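You operate a simulated robot arm through the tools that you are given. There is no shell and no other tool. Be economical: measure what you need, move in short steps, check, and stop when the job is done.

The job below is to be done with a simulated two-armed robot. You get a single attempt, and the scene is never put back.

## Task
Pick up the teal nut driver with one hand, pass it to the other hand and put it on the shelf of the roller bench.

Only the result counts: the job must be done as asked and must still hold three seconds after the hand-in. Knocking over, shifting, dropping, spilling or breaking anything else fails it.

## Robot
Two 6-joint arms with two-finger grippers on one trunk, on a base that drives. Base frame: it is fixed to the floor where the robot stands at the start and does not move with it; the origin is under the middle of the robot, x ahead of it, y to its left, z up; the surface under the hand at the start is at about z = 62. Readings come in cm, degrees, newtons and seconds.
The left shoulder is at the start at [6, 14.3, 77.5], the right one opposite. With the tool pointing down near the work surface each hand reaches from about 32 to 72 cm from the robot's upright axis, wherever it stands, measured 20 degrees to its own side. Places, roughly: shelf of the roller bench [-350, 220, 30]. Payload 2.45 kg a hand.
Tool frame (each hand has its own): the origin (TCP) lies between the finger pads and is the grasp point; the fingertips stand 2.6 cm ahead of it; z points along the fingers, y is the line along which they close. The gripper opens to 9.6 cm. The gripper's body begins 6.9 cm behind the TCP.
Orientation is that of the tool frame in the base frame, as a unit quaternion [w, x, y, z]. With the fingers straight down and closing along the base's y, the tool's x points along the base's -x, its y along +y and its z along -z.

## Interface
- The arms move only by the tool send_rows. It takes "left_rows", "right_rows" or both (then of equal length, played together; a hand with none holds still); each is a list of rows, each a list of 7 numbers: the closure, from 0 (fully open) to 1 (shut), then the shift along the base's x, y, z in cm, then the turn, a rotation vector about the base's x, y, z in degrees. In form: [[jaw, dx, dy, dz, wx, wy, wz], ...]. A call has 1 to 10 rows; each row is the pose to reach, as a shift and turn from the pose commanded when the call began. Each row takes 0.2 s and may step no farther than 5 cm and 8.6 degrees from the row before; otherwise, or with a gripper value out of range, the whole call is refused. Where a pose cannot be reached the arm comes as near as it can. A force on the tool above 40 N (or 10 N above the force at the start of the call, whichever is more), or a blocked arm, ends the call early, and 0.2 s more pass. The fingers move at their own pace and stop on an object; they squeeze with about 31 N. The grip force told is the motor's: it shows also when the fingers shut on nothing. Time passes only in rows, and 0.2 s behind the last, so rows that repeat a pose let the fingers close. It gives the time, the measured TCP pose, the force on the tool (base axes), the opening and the grip force at its end, in the units of the frame above (readings bear some noise), with the torque about the TCP (base axes, N m) and any sound that the robot's microphone picked up.
- Cameras (640 x 400 px; columns grow to the right, rows downward): "scene" is now at [13.24, 1.15, 137.41]; the picture's right is [0.18, -0.98, -0.00], its down [-0.79, -0.15, -0.60] and it looks along [0.59, 0.11, -0.80] (base axes); focal length 251 px, centre (320, 200). "left" rides on the left gripper at [8.2, -0.3, -9.8] in its tool frame; the picture's right is [0.04, 1.00, 0.00], its down [-0.73, 0.03, -0.68] and it looks along [-0.68, 0.03, 0.73] (tool axes); focal length 256 px, centre (320, 200). "right" rides on the right gripper at [8.1, 0.3, -9.8] in its tool frame; the picture's right is [-0.04, 1.00, 0.00], its down [-0.73, -0.03, -0.68] and it looks along [-0.68, -0.03, 0.73] (tool axes); focal length 256 px, centre (320, 200). There is no depth. A picture from a camera that has moved, and an enlarged one, comes with that camera's place and axes in the base frame and with its lens.
- camera(camera): a new picture of that camera. No time passes.
- slide_trunk(by): slides the trunk up (or, below 0, down) by that many cm; the arms and the scene camera ride with it, the base frame stays. It gives what a move gives, with no picture.
- drive_base(legs): drives the robot by 1 to 6 legs, each [ahead, turn to the left] in cm and degrees, along the robot's own axes; the way and the turn of a leg run together, so that a leg with both is an arc; at most 150 cm and 180 degrees a leg. The arms and the cameras ride along, it lands a little off, and it stops where it bumps. It gives what a move gives.
- head_to(pan, tilt): turns the head with the scene camera to pan (to the left, within 86 degrees either way) and tilt (down, from -29 to 69), counted from straight ahead of the robot. It gives what a move gives.
- close_up(camera, box): a new picture of the part [left, top, right, bottom] of that camera's present view, enlarged. No time passes.
- sign_off(): hands the job in; it is judged then, once.

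Work in short steps. Places have to be worked out from the pictures, the camera data and where the tool is seen: move nearer, look again, correct. Check each grasp and each placing, and mend what went wrong. You have 120 turns and 88 pictures in all, those below and enlarged ones among them. Open the grippers and draw the arms clear of the work before you hand the job in, unless the task says otherwise; then end with one line.

The tools are called after "Emit:" by a JSON object that holds its "api" and its "payload". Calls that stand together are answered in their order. send_rows: Moves the arms, as the interface text tells. Its arguments: {"type":"object","properties":{"left_rows":{"type":"array","items":{"type":"array","items":{"type":"number"}}},"right_rows":{"type":"array","items":{"type":"array","items":{"type":"number"}}}},"required":[]} The other tools are called the same way: slide_trunk (by) slides the trunk up or down; drive_base (legs) drives the base; head_to (pan, tilt) turns the head that bears the scene camera; camera (camera) takes a picture; close_up (camera, box) takes an enlarged picture of a part of a camera's view; sign_off () hands the job in.

At the start:

```text
time_s: 0.0
left_ee_pos: [38.11, 27.62, 85.65]
left_ee_rot: [0.0, -0.003, 1.0, 0.0]
left_wrist_force: [1.0, 0.3, -0.1]
left_wrist_torque: [0.01, 0.0, 0.0]
left_gripper_width: 9.6
left_finger_force: 0.1
right_ee_pos: [36.99, -0.41, 92.08]
right_ee_rot: [0.0, -0.003, 1.0, 0.0]
right_wrist_force: [0.4, -0.2, -0.2]
right_wrist_torque: [-0.01, 0.0, -0.01]
right_gripper_width: 9.58
right_finger_force: 0.1
trunk travel left (down, up): [-40.0, 19.0]
robot x, y, heading: [-0.03, 0.07, -0.1]
head pan, tilt: [10.5, 53.0]
```

scene: 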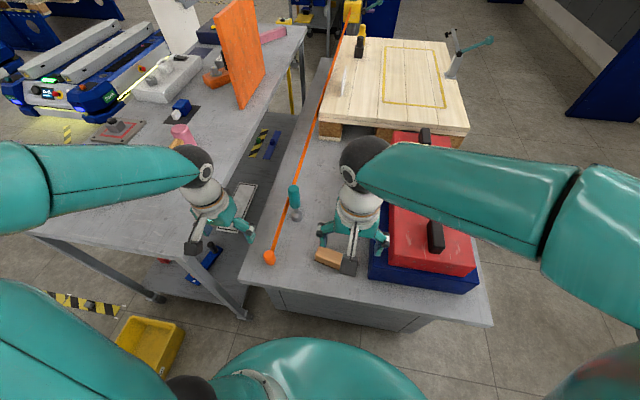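
right: 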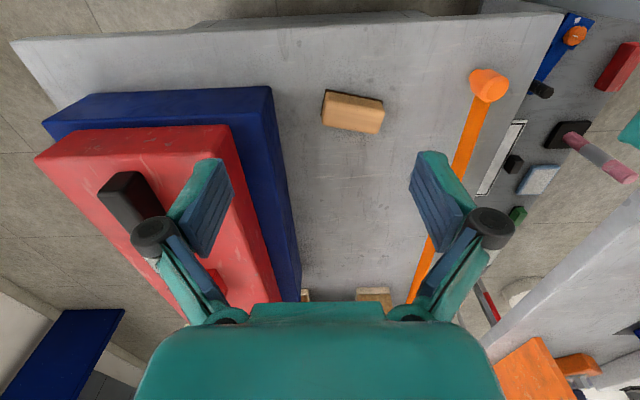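
left: 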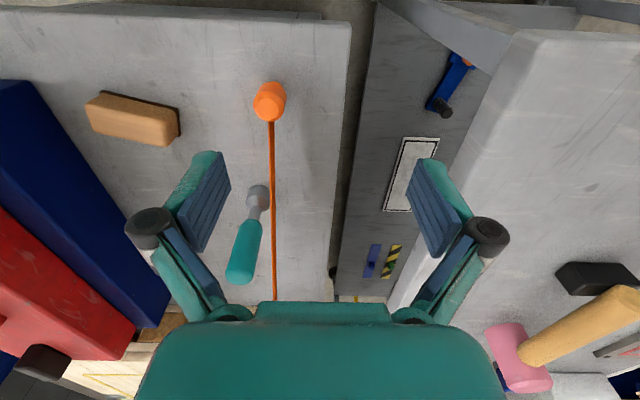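

The teal nut driver appears to lie beside the orange strap on the middle bench. I'll take enlarged views to see it in detail.

Emit:
{"api": "close_up", "payload": {"camera": "scene", "box": [220, 130, 380, 280]}}

Emit:
{"api": "close_up", "payload": {"camera": "left", "box": [160, 60, 360, 310]}}

```text
2.67 times, centred on (300, 205) of scene
camera zoom: at [13.24, 1.15, 137.41], right [0.18, -0.98, 0.0], down [-0.79, -0.15, -0.6], along [0.59, 0.11, -0.8], focal length 670 px, centre (373, 187)
```

zoom: 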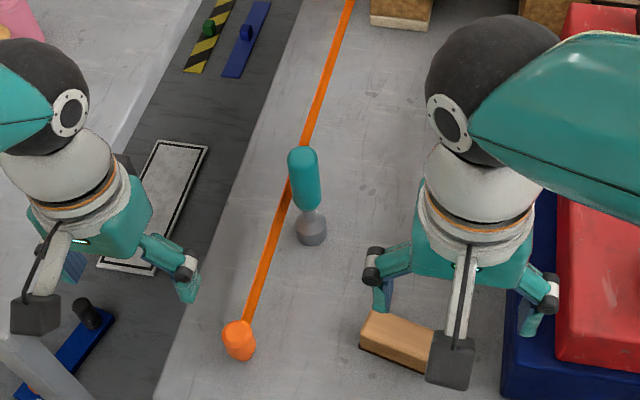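

```text
1.60 times, centred on (260, 185) of left
camera zoom: at [29.97, 27.34, 95.46], right [-0.05, 1.0, 0.0], down [0.73, 0.03, 0.68], along [0.68, 0.03, -0.73], focal length 410 px, centre (416, 224)
```

zoom: 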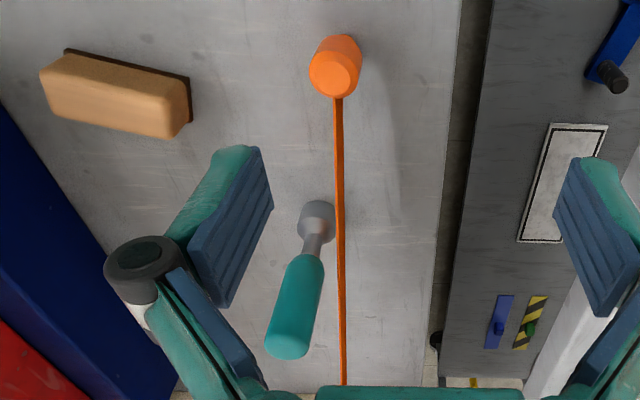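

The driver stands upright at about (60, 18.2), from z 62 to 78, with an orange strap running along y≈22 at z≈66. I move the open left hand above it, with the tips still clear, and look again.

Emit:
{"api": "send_rows", "payload": {"left_rows": [[0, 4.4, -1.9, 0, 0, 0, 0], [0, 8.8, -3.8, 0, 0, 0, 0], [0, 13.2, -5.7, 0, 0, 0, 0], [0, 17.6, -7.6, 0, 0, 0, 0], [0, 21.9, -9.4, 0, 0, 0, 0], [0, 21.9, -9.4, 0, 0, 0, 0]]}}

Emit:
{"api": "camera", "payload": {"camera": "left"}}

Emit:
{"api": "close_up", "payload": {"camera": "scene", "box": [220, 100, 400, 250]}}

```text
time_s: 1.4
left_ee_pos: [59.76, 18.63, 85.62]
left_ee_rot: [-0.001, -0.003, 1.0, -0.001]
left_wrist_force: [0.8, -0.2, -0.3]
left_wrist_torque: [-0.01, -0.01, 0.0]
left_gripper_width: 9.59
left_finger_force: 0.1
right_ee_pos: [37.16, -0.45, 92.14]
right_ee_rot: [0.001, -0.004, 1.0, 0.0]
right_wrist_force: [-0.2, 0.2, 0.0]
right_wrist_torque: [-0.01, 0.01, 0.0]
right_gripper_width: 9.59
right_finger_force: 0.0
trunk travel left (down, up): [-40.0, 19.0]
robot x, y, heading: [-0.47, -0.1, 0.0]
head pan, tilt: [10.5, 53.0]
```

```text
82 pictures are left
camera left: at [51.72, 18.31, 95.42], right [-0.05, 1.0, 0.0], down [0.73, 0.03, 0.68], along [0.68, 0.03, -0.73], focal length 256 px, centre (320, 200)
```

left: 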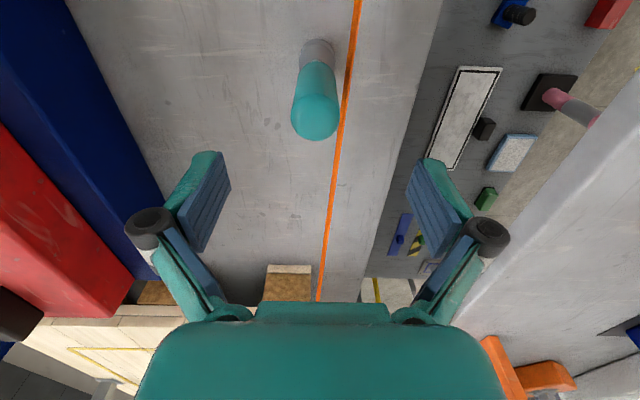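

```text
2.67 times, centred on (310, 175) of scene
camera zoom: at [13.21, 1.14, 137.41], right [0.18, -0.98, 0.0], down [-0.79, -0.15, -0.6], along [0.59, 0.11, -0.8], focal length 670 px, centre (347, 267)
```

zoom: 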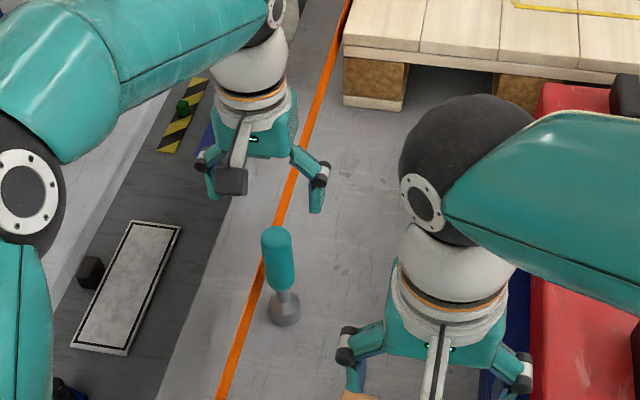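

The hand is directly above the driver, which I put at (59.8, 18.4). I go down to TCP z≈75, where the tips stay above the strap, and close.

Emit:
{"api": "send_rows", "payload": {"left_rows": [[0, 0, -0.2, -3.5, 0, 0, 0], [0, 0, -0.2, -7, 0, 0, 0], [0, 0, -0.2, -10.4, 0, 0, 0], [0, 0, -0.2, -10.4, 0, 0, 0]]}}

Emit:
{"api": "camera", "payload": {"camera": "left"}}

Emit:
{"api": "close_up", "payload": {"camera": "scene", "box": [220, 100, 400, 250]}}

```text
time_s: 2.4
left_ee_pos: [60.07, 18.32, 75.1]
left_ee_rot: [0.0, -0.004, 1.0, 0.0]
left_wrist_force: [-0.3, -0.2, 0.0]
left_wrist_torque: [-0.01, 0.03, 0.0]
left_gripper_width: 9.6
left_finger_force: 0.1
right_ee_pos: [37.24, -0.49, 92.2]
right_ee_rot: [0.0, -0.003, 1.0, 0.0]
right_wrist_force: [0.7, -0.2, -0.3]
right_wrist_torque: [0.0, 0.02, 0.01]
right_gripper_width: 9.62
right_finger_force: 0.1
trunk travel left (down, up): [-40.0, 19.0]
robot x, y, heading: [-0.26, 0.08, -0.1]
head pan, tilt: [10.5, 53.0]
```

```text
80 pictures are left
camera left: at [51.92, 17.92, 84.9], right [-0.05, 1.0, 0.0], down [0.73, 0.04, 0.68], along [0.68, 0.03, -0.73], focal length 256 px, centre (320, 200)
```

left: 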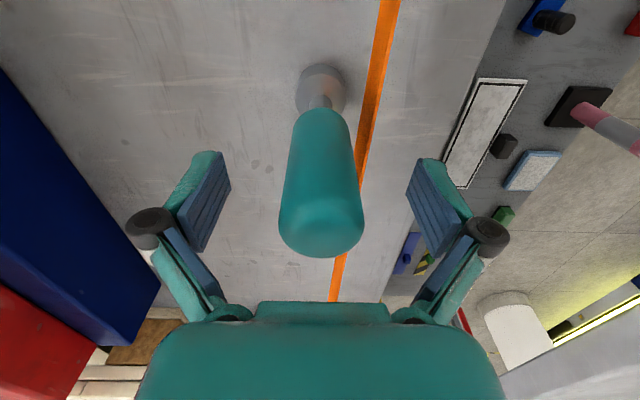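

```text
2.67 times, centred on (310, 175) of scene
camera zoom: at [13.25, 1.14, 137.41], right [0.18, -0.98, 0.0], down [-0.79, -0.15, -0.6], along [0.59, 0.11, -0.8], focal length 670 px, centre (347, 267)
```

zoom: 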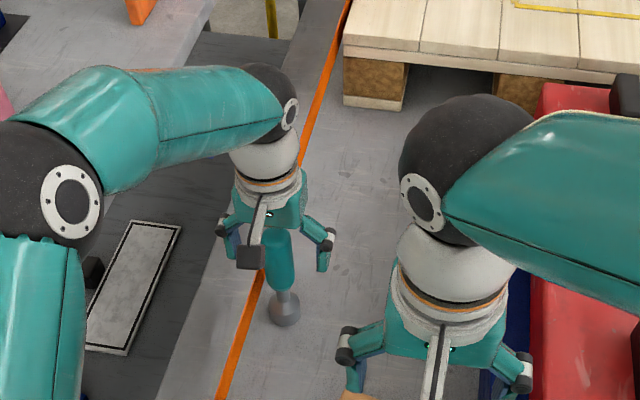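

The handle is centred between the fingers with the tips above the strap, so I close.

Emit:
{"api": "send_rows", "payload": {"left_rows": [[0.5, 0, 0, 0, 0, 0, 0], [1, 0, 0, 0, 0, 0, 0], [1, 0, 0, 0, 0, 0, 0], [1, 0, 0, 0, 0, 0, 0], [1, 0, 0, 0, 0, 0, 0]]}}

```text
time_s: 3.6
left_ee_pos: [60.08, 18.31, 75.05]
left_ee_rot: [0.0, -0.003, 1.0, 0.0]
left_wrist_force: [-0.6, 0.4, 0.8]
left_wrist_torque: [0.03, 0.02, -0.03]
left_gripper_width: 3.53
left_finger_force: 30.8
right_ee_pos: [37.06, -0.5, 92.16]
right_ee_rot: [0.0, -0.004, 1.0, 0.001]
right_wrist_force: [0.1, 0.3, -0.2]
right_wrist_torque: [-0.04, -0.01, 0.0]
right_gripper_width: 9.6
right_finger_force: 0.1
trunk travel left (down, up): [-40.0, 19.0]
robot x, y, heading: [0.13, -0.04, -0.0]
head pan, tilt: [10.5, 53.0]
```

The fingers hold 3.53 cm at 31 N, which matches the handle. I lift it straight up, then bring it back toward the robot.

Emit:
{"api": "send_rows", "payload": {"left_rows": [[1, 0, 0, 2.5, 0, 0, 0], [1, 0, 0, 6, 0, 0, 0], [1, 0, 0, 10, 0, 0, 0], [1, 0, 0, 14, 0, 0, 0], [1, -1, 0, 18, 0, 0, 0], [1, -3, 0, 22, 0, 0, 0], [1, -3, 0, 22, 0, 0, 0]]}}

Emit:
{"api": "camera", "payload": {"camera": "scene"}}

Emit:
{"api": "camera", "payload": {"camera": "left"}}

```text
time_s: 5.2
left_ee_pos: [57.13, 18.1, 97.2]
left_ee_rot: [0.0, -0.004, 1.0, 0.0]
left_wrist_force: [-0.3, -0.5, -2.5]
left_wrist_torque: [0.0, 0.02, 0.02]
left_gripper_width: 3.5
left_finger_force: 31.1
right_ee_pos: [37.2, -0.38, 92.09]
right_ee_rot: [-0.001, -0.004, 1.0, 0.0]
right_wrist_force: [1.7, -0.2, 0.1]
right_wrist_torque: [0.01, 0.01, 0.01]
right_gripper_width: 9.58
right_finger_force: 0.2
trunk travel left (down, up): [-40.0, 19.0]
robot x, y, heading: [-0.05, 0.06, 0.2]
head pan, tilt: [10.5, 53.0]
```

```text
78 pictures are left
camera scene: at [13.34, 1.15, 137.39], right [0.18, -0.98, 0.0], down [-0.79, -0.15, -0.6], along [0.59, 0.11, -0.8], focal length 251 px, centre (320, 200)
```

scene: 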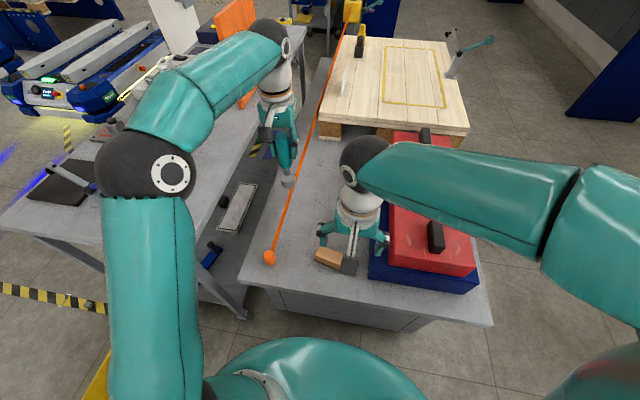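

```text
77 pictures are left
camera left: at [48.95, 17.88, 107.11], right [-0.05, 1.0, 0.0], down [0.73, 0.03, 0.68], along [0.68, 0.03, -0.74], focal length 256 px, centre (320, 200)
```

left: 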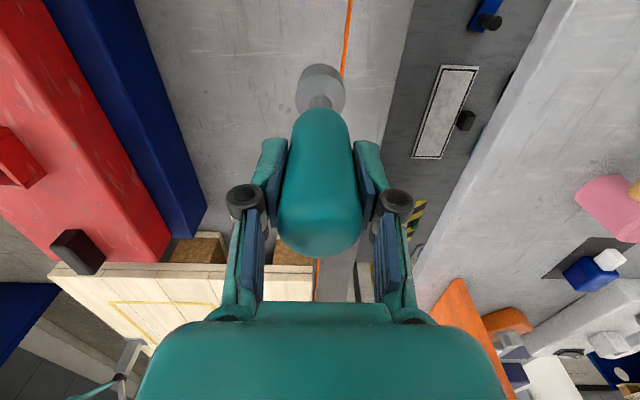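

The driver is held firmly and lifted. I bring the left hand nearer the body and look around left, ahead of driving.

Emit:
{"api": "send_rows", "payload": {"left_rows": [[1, -4, 1, 0, 0, 0, 0], [1, -8, 2, 0, 0, 0, 0], [1, -12, 3, 0, 0, 0, 0], [1, -16, 4, 0, 0, 0, 0], [1, -19, 5, 0, 0, 0, 0], [1, -19, 5, 0, 0, 0, 0]]}}

Emit:
{"api": "head_to", "payload": {"pan": 86, "tilt": 25}}

Emit:
{"api": "camera", "payload": {"camera": "scene"}}

Emit:
{"api": "head_to", "payload": {"pan": -86, "tilt": 30}}

Emit:
{"api": "camera", "payload": {"camera": "scene"}}

```text
time_s: 6.6
left_ee_pos: [38.0, 23.15, 96.9]
left_ee_rot: [-0.001, -0.003, 1.0, 0.0]
left_wrist_force: [0.4, 0.9, -0.9]
left_wrist_torque: [-0.04, 0.0, 0.01]
left_gripper_width: 3.51
left_finger_force: 30.6
right_ee_pos: [37.23, -0.45, 92.02]
right_ee_rot: [-0.001, -0.004, 1.0, 0.001]
right_wrist_force: [-0.3, 1.0, -0.1]
right_wrist_torque: [0.03, -0.03, 0.02]
right_gripper_width: 9.59
right_finger_force: 0.1
trunk travel left (down, up): [-40.0, 19.0]
robot x, y, heading: [0.28, 0.11, -0.2]
head pan, tilt: [10.5, 53.0]
```

```text
time_s: 8.1
left_ee_pos: [38.02, 23.04, 97.2]
left_ee_rot: [0.0, -0.003, 1.0, 0.0]
left_wrist_force: [0.4, -0.1, -1.1]
left_wrist_torque: [0.0, 0.0, 0.0]
left_gripper_width: 3.52
left_finger_force: 30.6
right_ee_pos: [37.1, -0.36, 92.11]
right_ee_rot: [0.0, -0.003, 1.0, 0.0]
right_wrist_force: [0.5, -0.7, -0.1]
right_wrist_torque: [-0.03, -0.01, -0.01]
right_gripper_width: 9.6
right_finger_force: 0.1
trunk travel left (down, up): [-40.0, 19.0]
robot x, y, heading: [-0.07, -0.08, 0.1]
head pan, tilt: [85.9, 25.0]
```

```text
76 pictures are left
camera scene: at [6.62, 8.99, 141.56], right [1.0, -0.07, 0.0], down [-0.03, -0.42, -0.91], along [0.06, 0.9, -0.42], focal length 251 px, centre (320, 200)
```

scene: 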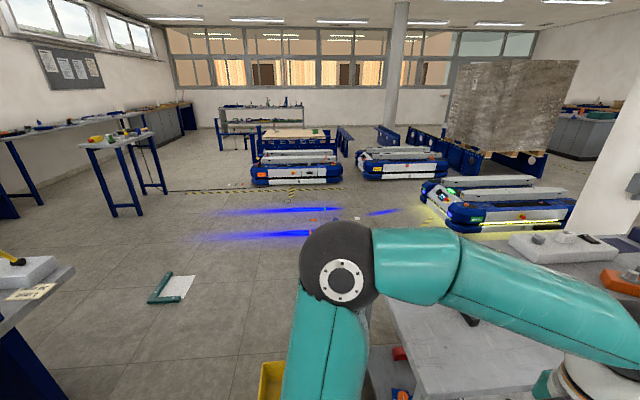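

```text
time_s: 10.7
left_ee_pos: [38.12, 23.04, 97.05]
left_ee_rot: [0.0, -0.004, 1.0, 0.001]
left_wrist_force: [-0.5, 0.1, -2.2]
left_wrist_torque: [0.01, 0.04, 0.01]
left_gripper_width: 3.49
left_finger_force: 31.1
right_ee_pos: [37.23, -0.41, 92.05]
right_ee_rot: [0.001, -0.004, 1.0, 0.0]
right_wrist_force: [-0.2, -0.9, 0.4]
right_wrist_torque: [-0.03, 0.02, -0.01]
right_gripper_width: 9.62
right_finger_force: 0.1
trunk travel left (down, up): [-40.0, 19.0]
robot x, y, heading: [-0.11, 0.45, -0.1]
head pan, tilt: [-85.9, 30.0]
```

```text
75 pictures are left
camera scene: at [6.61, -9.22, 140.76], right [-1.0, -0.07, 0.0], down [-0.04, 0.5, -0.87], along [0.06, -0.86, -0.5], focal length 251 px, centre (320, 200)
```

scene: 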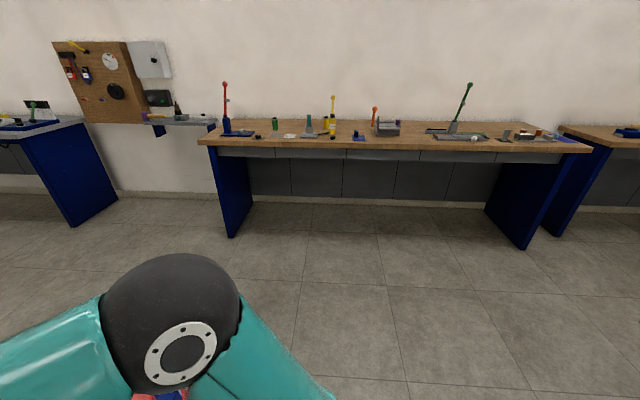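

Behind me is unseen, with a bench at about x<-78 to the rear left and a yellow bin near (14, 77). I raise the trunk for clearance, back off slightly, turn left 50° and look again.

Emit:
{"api": "slide_trunk", "payload": {"by": 10}}

Emit:
{"api": "drive_base", "payload": {"legs": [[-12, 0], [0, 50]]}}

Emit:
{"api": "head_to", "payload": {"pan": 60, "tilt": 35}}

Emit:
{"api": "camera", "payload": {"camera": "scene"}}

```text
time_s: 12.0
left_ee_pos: [38.06, 23.13, 107.08]
left_ee_rot: [0.0, -0.003, 1.0, -0.001]
left_wrist_force: [0.7, 0.5, -2.6]
left_wrist_torque: [0.01, -0.02, -0.01]
left_gripper_width: 3.52
left_finger_force: 31.4
right_ee_pos: [37.04, -0.43, 102.21]
right_ee_rot: [0.0, -0.003, 1.0, 0.0]
right_wrist_force: [0.8, -0.5, -0.4]
right_wrist_torque: [-0.01, -0.01, 0.01]
right_gripper_width: 9.59
right_finger_force: 0.1
trunk travel left (down, up): [-50.0, 9.0]
robot x, y, heading: [-0.05, -0.23, -0.2]
head pan, tilt: [-85.9, 30.0]
```

```text
time_s: 15.8
left_ee_pos: [-6.15, 44.23, 107.0]
left_ee_rot: [-0.001, -0.435, 0.901, 0.0]
left_wrist_force: [-0.1, -0.6, -1.4]
left_wrist_torque: [0.01, 0.0, 0.02]
left_gripper_width: 3.51
left_finger_force: 31.0
right_ee_pos: [11.58, 28.76, 102.2]
right_ee_rot: [-0.001, -0.435, 0.901, 0.0]
right_wrist_force: [-1.1, -0.1, -0.7]
right_wrist_torque: [0.02, 0.03, 0.02]
right_gripper_width: 9.61
right_finger_force: 0.0
trunk travel left (down, up): [-50.0, 9.0]
robot x, y, heading: [-9.74, -2.2, 51.0]
head pan, tilt: [-85.9, 30.0]
```

```text
time_s: 18.1
left_ee_pos: [-6.16, 44.19, 107.1]
left_ee_rot: [0.0, -0.435, 0.9, 0.001]
left_wrist_force: [0.1, -0.3, -2.2]
left_wrist_torque: [-0.01, -0.03, 0.02]
left_gripper_width: 3.54
left_finger_force: 30.5
right_ee_pos: [11.63, 28.86, 102.23]
right_ee_rot: [0.0, -0.435, 0.9, 0.0]
right_wrist_force: [-0.7, 1.2, 0.3]
right_wrist_torque: [-0.02, 0.0, -0.02]
right_gripper_width: 9.58
right_finger_force: 0.0
trunk travel left (down, up): [-50.0, 9.0]
robot x, y, heading: [-9.26, -1.74, 51.0]
head pan, tilt: [60.0, 35.0]
```

```text
74 pictures are left
camera scene: at [-9.09, 10.95, 149.98], right [0.93, 0.36, 0.0], down [0.21, -0.54, -0.82], along [-0.29, 0.76, -0.57], focal length 251 px, centre (320, 200)
```

scene: 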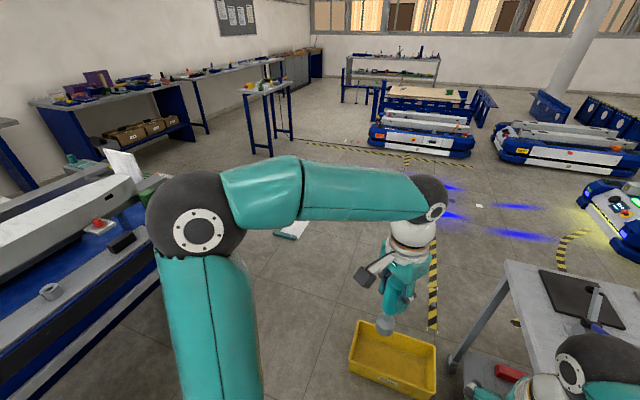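

The bench at upper left, with a lower shelf holding boxes, matches (-350, 220, 30). I zoom in on it.

Emit:
{"api": "close_up", "payload": {"camera": "scene", "box": [0, 50, 240, 200]}}

```text
2.67 times, centred on (120, 125) of scene
camera zoom: at [-9.09, 10.95, 149.98], right [0.93, 0.36, 0.0], down [0.21, -0.54, -0.82], along [-0.29, 0.76, -0.57], focal length 670 px, centre (853, 400)
```

zoom: 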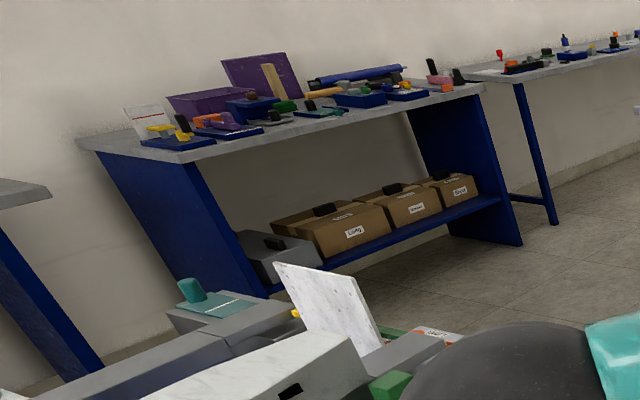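

The target shelf's front edge runs along x≈-321, from y 150 to 285, at z≈30. I look steeply down toward the corridor between the yellow bin and the bench behind, to measure it.

Emit:
{"api": "head_to", "payload": {"pan": 80, "tilt": 62}}

Emit:
{"api": "camera", "payload": {"camera": "scene"}}

Emit:
{"api": "head_to", "payload": {"pan": 20, "tilt": 60}}

Emit:
{"api": "camera", "payload": {"camera": "scene"}}

```text
time_s: 19.1
left_ee_pos: [-6.07, 44.17, 107.03]
left_ee_rot: [0.0, -0.435, 0.9, 0.0]
left_wrist_force: [0.1, 1.0, -1.1]
left_wrist_torque: [-0.02, 0.01, -0.02]
left_gripper_width: 3.49
left_finger_force: 30.8
right_ee_pos: [11.58, 28.71, 102.17]
right_ee_rot: [0.0, -0.435, 0.901, 0.0]
right_wrist_force: [0.3, -0.2, 0.0]
right_wrist_torque: [0.01, 0.02, 0.01]
right_gripper_width: 9.61
right_finger_force: 0.1
trunk travel left (down, up): [-50.0, 9.0]
robot x, y, heading: [-9.65, -1.62, 50.9]
head pan, tilt: [80.0, 62.0]
```

```text
72 pictures are left
camera scene: at [-10.16, 7.59, 146.33], right [0.75, 0.66, 0.0], down [0.58, -0.67, -0.47], along [-0.31, 0.35, -0.88], focal length 251 px, centre (320, 200)
```

scene: 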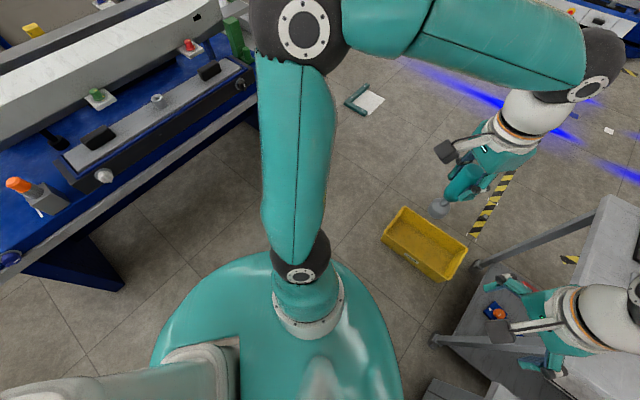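

```text
time_s: 20.4
left_ee_pos: [-6.07, 44.16, 107.04]
left_ee_rot: [0.001, -0.435, 0.9, 0.0]
left_wrist_force: [0.4, 0.0, -2.0]
left_wrist_torque: [-0.01, 0.05, 0.04]
left_gripper_width: 3.51
left_finger_force: 31.2
right_ee_pos: [11.61, 28.69, 102.3]
right_ee_rot: [0.0, -0.435, 0.901, 0.0]
right_wrist_force: [-0.7, 0.4, -0.2]
right_wrist_torque: [-0.02, 0.01, -0.01]
right_gripper_width: 9.58
right_finger_force: 0.1
trunk travel left (down, up): [-50.0, 9.0]
robot x, y, heading: [-9.94, -1.39, 50.9]
head pan, tilt: [20.0, 60.0]
```

```text
71 pictures are left
camera scene: at [-3.78, 9.03, 146.55], right [0.95, -0.32, 0.0], down [-0.28, -0.82, -0.5], along [0.16, 0.47, -0.87], focal length 251 px, centre (320, 200)
```

scene: 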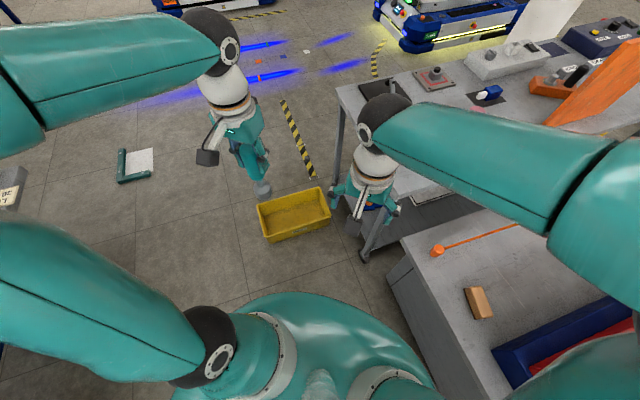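

The gap runs from about x=-88 (bench edge) to x=-16 (bin). I'll go back to heading 0, reverse to x≈-52, and stretch the left arm forward so its elbow tucks in. Then I'll turn north.

Emit:
{"api": "drive_base", "payload": {"legs": [[0, -51]]}}

Emit:
{"api": "drive_base", "payload": {"legs": [[-40, 0]]}}

Emit:
{"api": "head_to", "payload": {"pan": 75, "tilt": 45}}

Emit:
{"api": "camera", "payload": {"camera": "scene"}}

```text
time_s: 23.3
left_ee_pos: [27.94, 24.97, 107.0]
left_ee_rot: [-0.001, -0.014, 1.0, 0.0]
left_wrist_force: [-0.8, 0.1, -1.7]
left_wrist_torque: [0.01, -0.01, 0.02]
left_gripper_width: 3.53
left_finger_force: 31.1
right_ee_pos: [27.57, 1.34, 102.04]
right_ee_rot: [-0.002, -0.013, 1.0, 0.0]
right_wrist_force: [-0.2, 0.5, 0.1]
right_wrist_torque: [0.0, 0.01, -0.02]
right_gripper_width: 9.62
right_finger_force: 0.1
trunk travel left (down, up): [-50.0, 9.0]
robot x, y, heading: [-9.27, 1.27, 1.5]
head pan, tilt: [20.0, 60.0]
```

```text
time_s: 25.8
left_ee_pos: [-12.67, 24.17, 107.21]
left_ee_rot: [0.0, -0.017, 1.0, -0.001]
left_wrist_force: [0.0, -0.5, -1.6]
left_wrist_torque: [0.01, 0.0, -0.01]
left_gripper_width: 3.51
left_finger_force: 30.9
right_ee_pos: [-12.94, 0.58, 102.31]
right_ee_rot: [0.0, -0.016, 1.0, 0.0]
right_wrist_force: [0.3, 1.0, 0.3]
right_wrist_torque: [-0.01, -0.02, -0.01]
right_gripper_width: 9.59
right_finger_force: 0.0
trunk travel left (down, up): [-50.0, 9.0]
robot x, y, heading: [-50.16, 0.4, 1.7]
head pan, tilt: [20.0, 60.0]
```

```text
time_s: 27.1
left_ee_pos: [-12.49, 24.24, 107.14]
left_ee_rot: [-0.001, -0.017, 1.0, 0.0]
left_wrist_force: [0.6, -0.7, -1.9]
left_wrist_torque: [0.0, 0.02, 0.03]
left_gripper_width: 3.53
left_finger_force: 30.5
right_ee_pos: [-12.89, 0.7, 102.29]
right_ee_rot: [0.0, -0.017, 1.0, 0.0]
right_wrist_force: [0.1, 0.3, -0.8]
right_wrist_torque: [-0.02, -0.01, -0.02]
right_gripper_width: 9.61
right_finger_force: 0.1
trunk travel left (down, up): [-50.0, 9.0]
robot x, y, heading: [-49.96, 0.14, 2.1]
head pan, tilt: [75.0, 45.0]
```

```text
70 pictures are left
camera scene: at [-42.16, 8.34, 148.5], right [0.97, -0.23, 0.0], down [-0.16, -0.69, -0.71], along [0.16, 0.69, -0.71], focal length 251 px, centre (320, 200)
```

scene: 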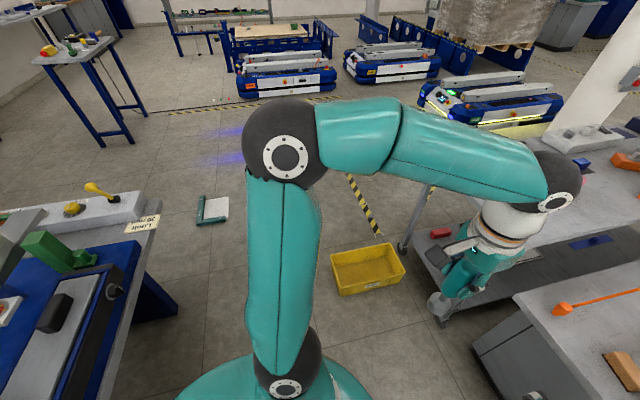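

The bench's floor leg is inset at x≈-114 and only its top reaches x≈-86, so x≈-52 passes well. I stretch the left arm forward and turn north.

Emit:
{"api": "send_rows", "payload": {"left_rows": [[1, 4, -1, 0, 0, 0, 0], [1, 8, -2, 0, 0, 0, 0], [1, 12, -3, 0, 0, 0, 0], [1, 16, -4, 0, 0, 0, 0], [1, 18, -5, 0, 0, 0, 0]]}}

Emit:
{"api": "drive_base", "payload": {"legs": [[-3, 0], [0, 88]]}}

Emit:
{"api": "head_to", "payload": {"pan": 20, "tilt": 45}}

Emit:
{"api": "camera", "payload": {"camera": "scene"}}

```text
time_s: 28.3
left_ee_pos: [5.37, 19.06, 107.18]
left_ee_rot: [-0.001, -0.017, 1.0, 0.001]
left_wrist_force: [0.3, -1.0, -2.8]
left_wrist_torque: [-0.01, 0.02, 0.0]
left_gripper_width: 3.51
left_finger_force: 30.6
right_ee_pos: [-12.8, 0.57, 102.27]
right_ee_rot: [0.0, -0.016, 1.0, 0.0]
right_wrist_force: [0.1, 0.5, 0.1]
right_wrist_torque: [0.02, -0.02, 0.01]
right_gripper_width: 9.61
right_finger_force: 0.1
trunk travel left (down, up): [-50.0, 9.0]
robot x, y, heading: [-49.85, 0.28, 2.0]
head pan, tilt: [75.0, 45.0]
```

```text
time_s: 33.0
left_ee_pos: [-66.93, 58.07, 107.05]
left_ee_rot: [0.0, -0.686, 0.727, -0.003]
left_wrist_force: [-1.0, 2.0, -3.1]
left_wrist_torque: [-0.06, -0.1, 0.01]
left_gripper_width: 3.49
left_finger_force: 31.2
right_ee_pos: [-50.03, 38.14, 102.3]
right_ee_rot: [0.001, -0.686, 0.727, -0.002]
right_wrist_force: [-0.5, 0.9, -0.3]
right_wrist_torque: [-0.01, -0.08, 0.0]
right_gripper_width: 9.61
right_finger_force: 0.0
trunk travel left (down, up): [-50.0, 9.0]
robot x, y, heading: [-46.38, 0.2, 88.6]
head pan, tilt: [75.0, 45.0]
stopped in leg 2: the robot was blocked; the commanded pose is now the measured one
```

```text
time_s: 34.3
left_ee_pos: [-66.3, 57.96, 107.23]
left_ee_rot: [0.0, -0.685, 0.728, -0.001]
left_wrist_force: [0.5, -0.2, -1.9]
left_wrist_torque: [0.04, 0.05, 0.01]
left_gripper_width: 3.51
left_finger_force: 30.9
right_ee_pos: [-49.66, 38.01, 102.49]
right_ee_rot: [0.001, -0.686, 0.727, 0.001]
right_wrist_force: [-0.4, -0.7, 0.3]
right_wrist_torque: [-0.01, 0.02, -0.02]
right_gripper_width: 9.61
right_finger_force: 0.1
trunk travel left (down, up): [-50.0, 9.0]
robot x, y, heading: [-46.52, 0.74, 88.6]
head pan, tilt: [20.0, 45.0]
```

```text
69 pictures are left
camera scene: at [-48.89, 14.12, 148.49], right [0.95, 0.32, 0.0], down [0.23, -0.67, -0.71], along [-0.23, 0.67, -0.71], focal length 251 px, centre (320, 200)
```

scene: 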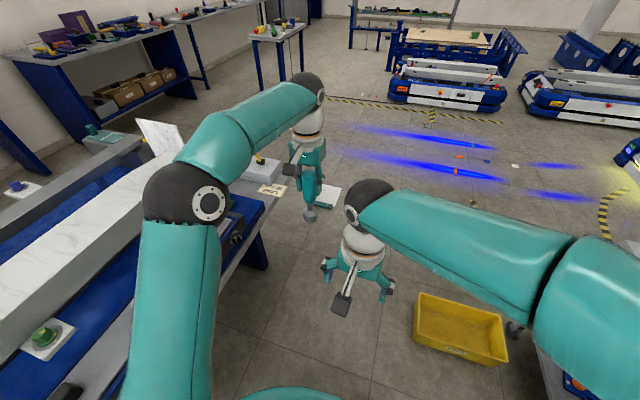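

The turn was blocked just at its end and the base was nudged to x≈-46. I look straight down on both sides of the body to see what touched.

Emit:
{"api": "head_to", "payload": {"pan": 86, "tilt": 69}}

Emit:
{"api": "camera", "payload": {"camera": "scene"}}

Emit:
{"api": "head_to", "payload": {"pan": -30, "tilt": 69}}

Emit:
{"api": "camera", "payload": {"camera": "scene"}}

```text
time_s: 35.6
left_ee_pos: [-66.29, 57.93, 107.26]
left_ee_rot: [0.0, -0.686, 0.728, -0.001]
left_wrist_force: [0.2, 0.0, -2.4]
left_wrist_torque: [0.02, -0.03, 0.0]
left_gripper_width: 3.53
left_finger_force: 30.8
right_ee_pos: [-49.8, 38.07, 102.46]
right_ee_rot: [0.0, -0.686, 0.728, 0.0]
right_wrist_force: [0.1, 0.5, 0.7]
right_wrist_torque: [-0.01, 0.01, 0.01]
right_gripper_width: 9.59
right_finger_force: 0.1
trunk travel left (down, up): [-50.0, 9.0]
robot x, y, heading: [-46.39, 0.23, 88.6]
head pan, tilt: [85.9, 68.8]
```

```text
68 pictures are left
camera scene: at [-51.86, 6.95, 145.61], right [0.1, 1.0, 0.0], down [0.93, -0.09, -0.36], along [-0.36, 0.03, -0.93], focal length 251 px, centre (320, 200)
```

scene: 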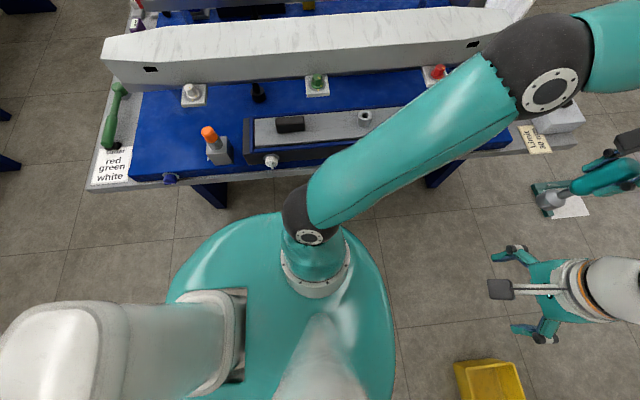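

```text
time_s: 37.6
left_ee_pos: [-66.21, 57.91, 107.31]
left_ee_rot: [-0.001, -0.686, 0.728, -0.001]
left_wrist_force: [0.0, -1.0, -2.5]
left_wrist_torque: [0.03, -0.01, -0.01]
left_gripper_width: 3.51
left_finger_force: 31.0
right_ee_pos: [-49.59, 38.04, 102.47]
right_ee_rot: [0.0, -0.686, 0.728, 0.0]
right_wrist_force: [0.1, -0.7, -0.9]
right_wrist_torque: [0.02, 0.03, 0.0]
right_gripper_width: 9.59
right_finger_force: 0.0
trunk travel left (down, up): [-50.0, 9.0]
robot x, y, heading: [-46.39, 0.42, 88.6]
head pan, tilt: [-30.0, 68.8]
```

```text
67 pictures are left
camera scene: at [-43.38, 11.19, 145.61], right [0.85, -0.52, 0.0], down [-0.49, -0.8, -0.36], along [0.19, 0.31, -0.93], focal length 251 px, centre (320, 200)
```

scene: 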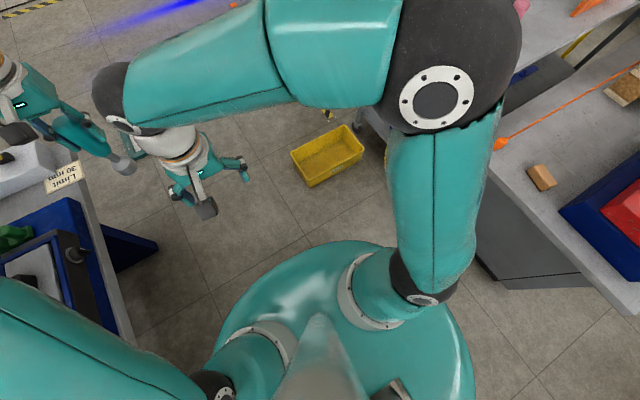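

Judging by the outline, the body is about 72 cm wide and reaches further back than forward, so the bin gap is too tight. South looks open, between the bench end (y≈-62) and the wall bench (y≈-165), so I reverse gently that way, curving off the bench.

Emit:
{"api": "drive_base", "payload": {"legs": [[-50, 6]]}}

Emit:
{"api": "head_to", "payload": {"pan": 86, "tilt": 35}}

Emit:
{"api": "camera", "payload": {"camera": "scene"}}

```text
time_s: 40.6
left_ee_pos: [-71.0, 4.25, 107.4]
left_ee_rot: [0.0, 0.726, -0.687, 0.0]
left_wrist_force: [-0.3, -0.6, -1.5]
left_wrist_torque: [0.03, 0.04, -0.03]
left_gripper_width: 3.51
left_finger_force: 30.8
right_ee_pos: [-52.24, -13.83, 102.37]
right_ee_rot: [0.0, 0.727, -0.687, 0.0]
right_wrist_force: [0.3, 0.3, -0.2]
right_wrist_torque: [0.04, 0.02, 0.02]
right_gripper_width: 9.6
right_finger_force: 0.0
trunk travel left (down, up): [-50.0, 9.0]
robot x, y, heading: [-44.61, -50.38, 95.0]
head pan, tilt: [-30.0, 68.8]
```

```text
time_s: 42.6
left_ee_pos: [-71.11, 4.11, 107.3]
left_ee_rot: [-0.001, 0.727, -0.687, 0.001]
left_wrist_force: [-0.2, 0.0, -1.2]
left_wrist_torque: [0.0, -0.01, -0.03]
left_gripper_width: 3.51
left_finger_force: 31.2
right_ee_pos: [-52.28, -13.61, 102.49]
right_ee_rot: [0.0, 0.726, -0.687, 0.0]
right_wrist_force: [-1.1, -0.5, -0.2]
right_wrist_torque: [0.0, -0.03, -0.01]
right_gripper_width: 9.61
right_finger_force: 0.1
trunk travel left (down, up): [-50.0, 9.0]
robot x, y, heading: [-44.41, -50.65, 95.0]
head pan, tilt: [85.9, 35.0]
```

```text
66 pictures are left
camera scene: at [-54.02, -44.89, 149.98], right [-0.02, 1.0, 0.0], down [0.57, 0.01, -0.82], along [-0.82, -0.02, -0.57], focal length 251 px, centre (320, 200)
```

scene: 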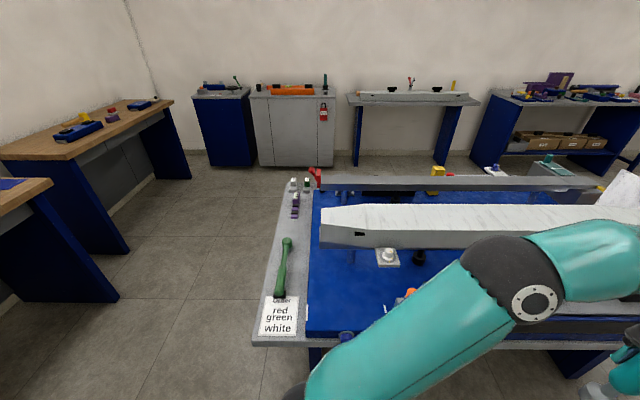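

The south aisle is clear. I reverse to y≈-108, turn west and drive along it.

Emit:
{"api": "drive_base", "payload": {"legs": [[-58, 0], [0, 85]]}}

Emit:
{"api": "head_to", "payload": {"pan": 0, "tilt": 35}}

Emit:
{"api": "camera", "payload": {"camera": "scene"}}

```text
time_s: 49.2
left_ee_pos: [-100.42, -116.52, 107.14]
left_ee_rot: [-0.002, 0.991, -0.134, 0.002]
left_wrist_force: [-0.8, -0.3, -3.1]
left_wrist_torque: [0.07, -0.03, 0.0]
left_gripper_width: 3.52
left_finger_force: 30.8
right_ee_pos: [-77.56, -104.36, 102.47]
right_ee_rot: [0.0, 0.991, -0.133, 0.0]
right_wrist_force: [-1.2, -0.6, -0.8]
right_wrist_torque: [0.06, -0.05, 0.01]
right_gripper_width: 9.6
right_finger_force: 0.0
trunk travel left (down, up): [-50.0, 9.0]
robot x, y, heading: [-38.27, -102.88, 168.8]
head pan, tilt: [85.9, 35.0]
stopped in leg 2: the robot was blocked; the commanded pose is now the measured one
```

```text
time_s: 50.8
left_ee_pos: [-100.15, -116.26, 107.46]
left_ee_rot: [0.0, 0.991, -0.134, 0.001]
left_wrist_force: [0.2, -0.9, -1.9]
left_wrist_torque: [-0.05, 0.01, 0.0]
left_gripper_width: 3.49
left_finger_force: 31.2
right_ee_pos: [-77.33, -104.34, 102.58]
right_ee_rot: [0.001, 0.991, -0.132, -0.001]
right_wrist_force: [1.0, 0.7, -0.1]
right_wrist_torque: [0.01, 0.03, -0.02]
right_gripper_width: 9.6
right_finger_force: 0.0
trunk travel left (down, up): [-50.0, 9.0]
robot x, y, heading: [-38.16, -103.0, 168.4]
head pan, tilt: [0.0, 35.0]
```

```text
65 pictures are left
camera scene: at [-53.09, -100.4, 149.97], right [0.2, 0.98, 0.0], down [0.56, -0.11, -0.82], along [-0.8, 0.16, -0.57], focal length 251 px, centre (320, 200)
```

scene: 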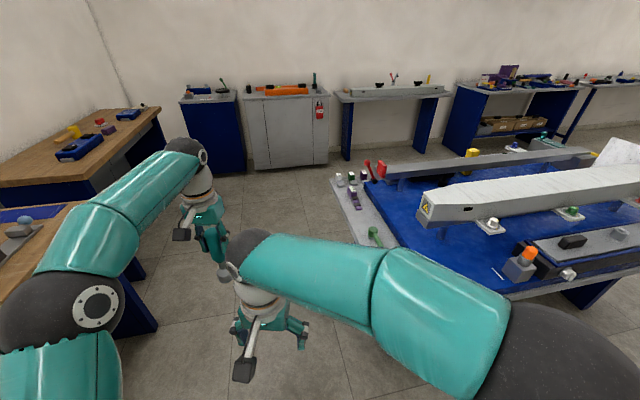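

The base stopped at heading 168.8 with nothing obviously touching. Before going on I check down on the left and right sides.

Emit:
{"api": "head_to", "payload": {"pan": 86, "tilt": 50}}

Emit:
{"api": "camera", "payload": {"camera": "scene"}}

Emit:
{"api": "head_to", "payload": {"pan": -86, "tilt": 50}}

Emit:
{"api": "camera", "payload": {"camera": "scene"}}

```text
time_s: 52.4
left_ee_pos: [-100.12, -116.28, 107.31]
left_ee_rot: [-0.001, 0.991, -0.134, 0.001]
left_wrist_force: [0.1, 0.0, -2.0]
left_wrist_torque: [0.01, 0.0, 0.08]
left_gripper_width: 3.5
left_finger_force: 31.4
right_ee_pos: [-77.33, -104.26, 102.64]
right_ee_rot: [0.001, 0.991, -0.133, -0.001]
right_wrist_force: [0.7, -0.8, 0.3]
right_wrist_torque: [-0.01, 0.01, -0.01]
right_gripper_width: 9.57
right_finger_force: 0.0
trunk travel left (down, up): [-50.0, 9.0]
robot x, y, heading: [-38.53, -103.04, 168.4]
head pan, tilt: [85.9, 50.0]
```

```text
64 pictures are left
camera scene: at [-46.52, -109.55, 147.81], right [-0.96, 0.27, 0.0], down [0.2, 0.74, -0.64], along [-0.17, -0.62, -0.77], focal length 251 px, centre (320, 200)
```

scene: 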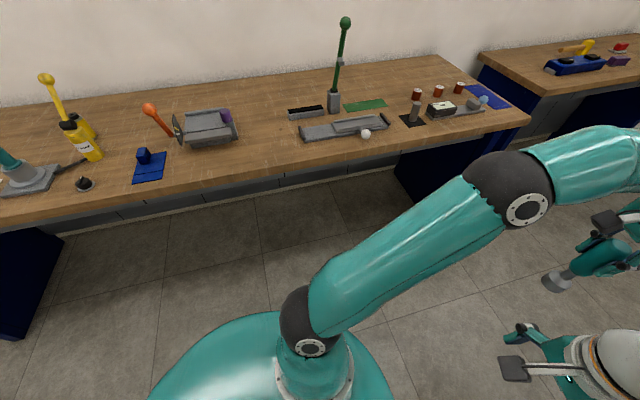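

```text
time_s: 55.0
left_ee_pos: [-100.23, -116.29, 107.4]
left_ee_rot: [0.0, 0.991, -0.134, 0.001]
left_wrist_force: [-0.4, -0.6, -1.5]
left_wrist_torque: [0.01, 0.02, -0.01]
left_gripper_width: 3.53
left_finger_force: 30.7
right_ee_pos: [-77.35, -104.31, 102.61]
right_ee_rot: [0.0, 0.991, -0.132, -0.001]
right_wrist_force: [0.5, -0.3, 0.1]
right_wrist_torque: [0.01, 0.0, -0.01]
right_gripper_width: 9.6
right_finger_force: 0.2
trunk travel left (down, up): [-50.0, 9.0]
robot x, y, heading: [-38.41, -103.01, 168.5]
head pan, tilt: [-85.9, 50.0]
```

```text
63 pictures are left
camera scene: at [-43.48, -94.49, 147.81], right [0.99, -0.13, 0.0], down [-0.1, -0.76, -0.64], along [0.08, 0.64, -0.77], focal length 251 px, centre (320, 200)
```

scene: 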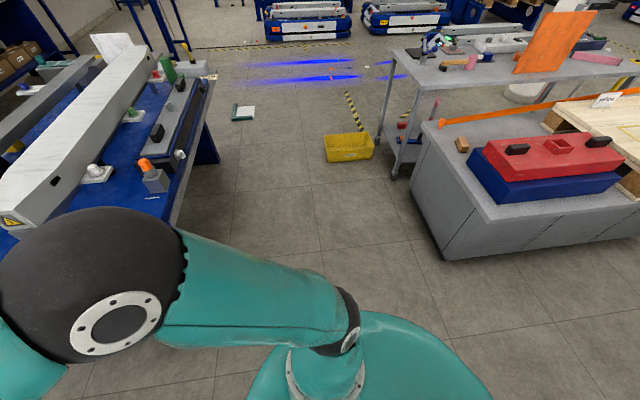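

There is free floor all round, so the "blocked" stop looks like an artefact of a long turn. I finish with smaller turns and drive west.

Emit:
{"api": "drive_base", "payload": {"legs": [[0, 15], [75, 0]]}}

Emit:
{"api": "head_to", "payload": {"pan": -20, "tilt": 35}}

Emit:
{"api": "camera", "payload": {"camera": "scene"}}

```text
time_s: 60.0
left_ee_pos: [-169.41, -136.05, 107.4]
left_ee_rot: [0.0, 1.0, -0.007, 0.001]
left_wrist_force: [-0.1, -0.1, -1.8]
left_wrist_torque: [0.02, -0.01, 0.02]
left_gripper_width: 3.5
left_finger_force: 31.1
right_ee_pos: [-150.35, -118.57, 102.59]
right_ee_rot: [0.0, 1.0, -0.006, -0.002]
right_wrist_force: [0.7, -1.3, -0.4]
right_wrist_torque: [-0.01, -0.01, 0.0]
right_gripper_width: 9.6
right_finger_force: 0.1
trunk travel left (down, up): [-50.0, 9.0]
robot x, y, heading: [-112.94, -107.81, -176.9]
head pan, tilt: [-85.9, 50.0]
```

```text
time_s: 61.4
left_ee_pos: [-169.4, -136.05, 107.51]
left_ee_rot: [-0.001, 1.0, -0.006, 0.002]
left_wrist_force: [0.0, -0.1, -1.1]
left_wrist_torque: [0.02, 0.05, 0.04]
left_gripper_width: 3.51
left_finger_force: 30.9
right_ee_pos: [-150.21, -118.65, 102.69]
right_ee_rot: [0.001, 1.0, -0.006, -0.001]
right_wrist_force: [0.2, 1.9, 0.8]
right_wrist_torque: [0.0, -0.02, 0.01]
right_gripper_width: 9.62
right_finger_force: 0.1
trunk travel left (down, up): [-50.0, 9.0]
robot x, y, heading: [-113.17, -107.57, -176.6]
head pan, tilt: [-20.0, 35.0]
```

```text
62 pictures are left
camera scene: at [-127.52, -105.77, 149.97], right [0.29, 0.96, 0.0], down [0.55, -0.17, -0.82], along [-0.78, 0.24, -0.57], focal length 251 px, centre (320, 200)
```

scene: 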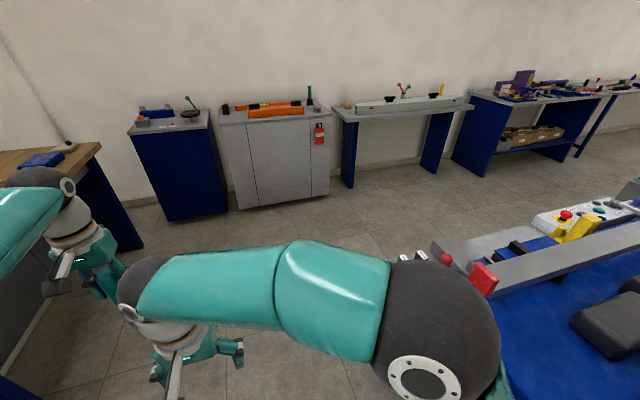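

The west aisle (x -200 to -325) is open. I drive to x≈-258 and turn north in two small turns.

Emit:
{"api": "drive_base", "payload": {"legs": [[73, 0], [72, 0], [0, -47], [0, -46]]}}

Emit:
{"api": "head_to", "payload": {"pan": 20, "tilt": 35}}

Emit:
{"api": "camera", "payload": {"camera": "scene"}}

```text
time_s: 73.5
left_ee_pos: [-290.67, -59.81, 107.6]
left_ee_rot: [0.002, 0.725, -0.689, -0.001]
left_wrist_force: [1.1, -0.3, -0.9]
left_wrist_torque: [-0.03, 0.12, -0.02]
left_gripper_width: 3.52
left_finger_force: 30.7
right_ee_pos: [-272.14, -77.82, 102.73]
right_ee_rot: [0.002, 0.726, -0.688, -0.002]
right_wrist_force: [1.0, 0.4, -0.1]
right_wrist_torque: [-0.03, 0.09, 0.03]
right_gripper_width: 9.59
right_finger_force: 0.0
trunk travel left (down, up): [-50.0, 9.0]
robot x, y, heading: [-265.76, -115.5, 94.6]
head pan, tilt: [-20.0, 35.0]
stopped in leg 4: the robot was blocked; the commanded pose is now the measured one
```

```text
time_s: 74.5
left_ee_pos: [-291.12, -59.93, 107.47]
left_ee_rot: [0.0, 0.725, -0.688, -0.001]
left_wrist_force: [-0.3, -0.2, -1.8]
left_wrist_torque: [-0.02, 0.0, 0.03]
left_gripper_width: 3.49
left_finger_force: 31.4
right_ee_pos: [-272.5, -77.8, 102.77]
right_ee_rot: [0.0, 0.726, -0.688, -0.002]
right_wrist_force: [-0.2, 0.6, -0.8]
right_wrist_torque: [0.01, 0.02, 0.02]
right_gripper_width: 9.62
right_finger_force: 0.1
trunk travel left (down, up): [-50.0, 9.0]
robot x, y, heading: [-265.62, -115.27, 94.8]
head pan, tilt: [20.0, 35.0]
```

```text
61 pictures are left
camera scene: at [-270.19, -101.72, 149.97], right [0.91, 0.42, 0.0], down [0.24, -0.52, -0.82], along [-0.34, 0.74, -0.57], focal length 251 px, centre (320, 200)
```

scene: 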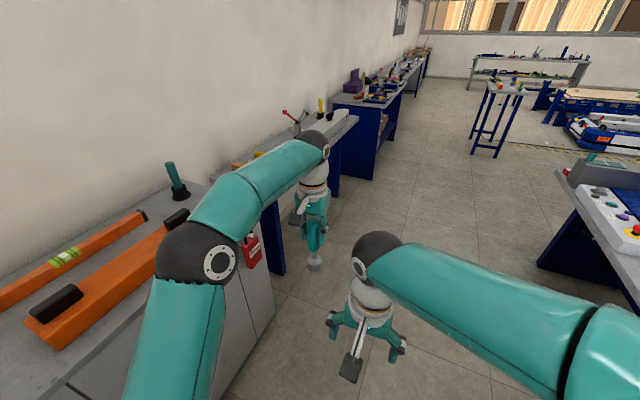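

The aisle ahead is clear, so I straighten the heading to about 90 and drive north 150 cm.

Emit:
{"api": "drive_base", "payload": {"legs": [[0, -6], [100, 0], [60, 0]]}}

Emit:
{"api": "head_to", "payload": {"pan": 30, "tilt": 35}}

Emit:
{"api": "camera", "payload": {"camera": "scene"}}

```text
time_s: 83.4
left_ee_pos: [-279.85, 103.12, 107.49]
left_ee_rot: [-0.001, -0.685, 0.728, -0.001]
left_wrist_force: [0.6, 1.5, -2.9]
left_wrist_torque: [-0.02, 0.01, 0.02]
left_gripper_width: 3.52
left_finger_force: 31.0
right_ee_pos: [-263.54, 83.19, 102.73]
right_ee_rot: [0.0, -0.686, 0.728, 0.002]
right_wrist_force: [-0.9, 0.2, 0.7]
right_wrist_torque: [0.0, 0.02, -0.02]
right_gripper_width: 9.6
right_finger_force: 0.1
trunk travel left (down, up): [-50.0, 9.0]
robot x, y, heading: [-261.23, 45.11, 88.3]
head pan, tilt: [20.0, 35.0]
```

```text
time_s: 84.1
left_ee_pos: [-280.05, 103.16, 107.58]
left_ee_rot: [0.0, -0.684, 0.729, 0.0]
left_wrist_force: [-0.1, -0.4, -2.3]
left_wrist_torque: [0.0, -0.02, -0.02]
left_gripper_width: 3.54
left_finger_force: 30.9
right_ee_pos: [-263.58, 83.13, 102.77]
right_ee_rot: [-0.001, -0.686, 0.728, 0.001]
right_wrist_force: [-0.5, -0.7, 0.2]
right_wrist_torque: [-0.01, 0.0, -0.01]
right_gripper_width: 9.63
right_finger_force: 0.1
trunk travel left (down, up): [-50.0, 9.0]
robot x, y, heading: [-260.79, 45.1, 88.1]
head pan, tilt: [30.0, 35.0]
```

```text
60 pictures are left
camera scene: at [-265.28, 58.54, 149.98], right [0.88, 0.47, 0.0], down [0.27, -0.51, -0.82], along [-0.39, 0.72, -0.57], focal length 251 px, centre (320, 200)
```

scene: 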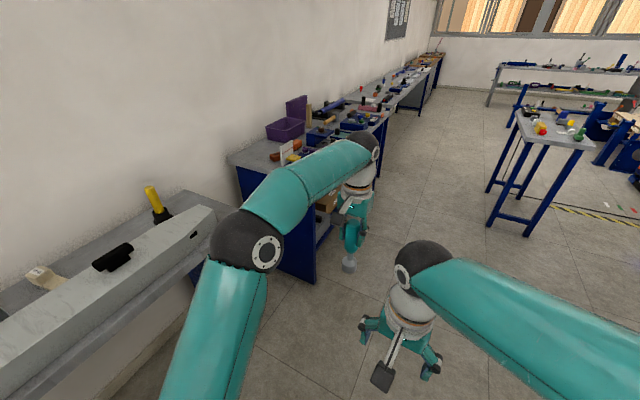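

All clear; I continue to y≈205 and look left at the shelf.

Emit:
{"api": "drive_base", "payload": {"legs": [[80, 0], [78, 0]]}}

Emit:
{"api": "head_to", "payload": {"pan": 86, "tilt": 45}}

Emit:
{"api": "camera", "payload": {"camera": "scene"}}

```text
time_s: 92.3
left_ee_pos: [-275.6, 260.68, 107.56]
left_ee_rot: [-0.001, -0.684, 0.73, 0.0]
left_wrist_force: [0.7, 0.1, -2.2]
left_wrist_torque: [-0.01, 0.0, -0.03]
left_gripper_width: 3.49
left_finger_force: 30.8
right_ee_pos: [-259.11, 240.65, 102.73]
right_ee_rot: [0.0, -0.685, 0.729, 0.001]
right_wrist_force: [-0.1, -0.3, 0.4]
right_wrist_torque: [0.0, -0.02, 0.0]
right_gripper_width: 9.61
right_finger_force: 0.1
trunk travel left (down, up): [-50.0, 9.0]
robot x, y, heading: [-256.72, 201.99, 88.3]
head pan, tilt: [30.0, 35.0]
```

```text
time_s: 93.6
left_ee_pos: [-275.58, 260.49, 107.6]
left_ee_rot: [-0.001, -0.684, 0.729, -0.001]
left_wrist_force: [0.0, -0.7, -2.1]
left_wrist_torque: [-0.01, 0.03, 0.0]
left_gripper_width: 3.53
left_finger_force: 31.3
right_ee_pos: [-259.19, 240.7, 102.95]
right_ee_rot: [0.0, -0.684, 0.729, 0.002]
right_wrist_force: [-0.6, 0.1, 0.5]
right_wrist_torque: [0.01, -0.03, 0.0]
right_gripper_width: 9.59
right_finger_force: 0.1
trunk travel left (down, up): [-50.0, 9.0]
robot x, y, heading: [-256.6, 202.54, 88.2]
head pan, tilt: [85.9, 45.0]
```

```text
59 pictures are left
camera scene: at [-264.96, 209.06, 148.5], right [0.1, 0.99, 0.0], down [0.7, -0.07, -0.71], along [-0.7, 0.07, -0.71], focal length 251 px, centre (320, 200)
```

scene: 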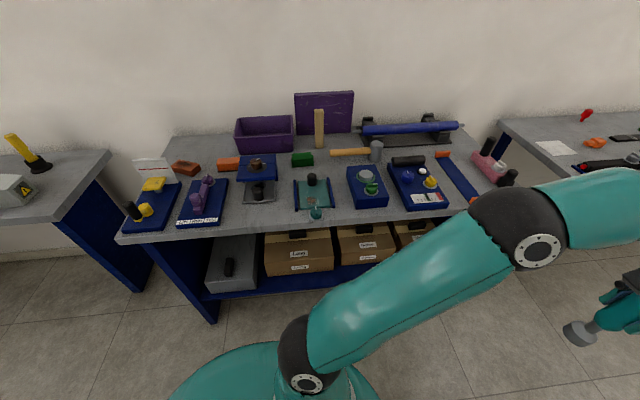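

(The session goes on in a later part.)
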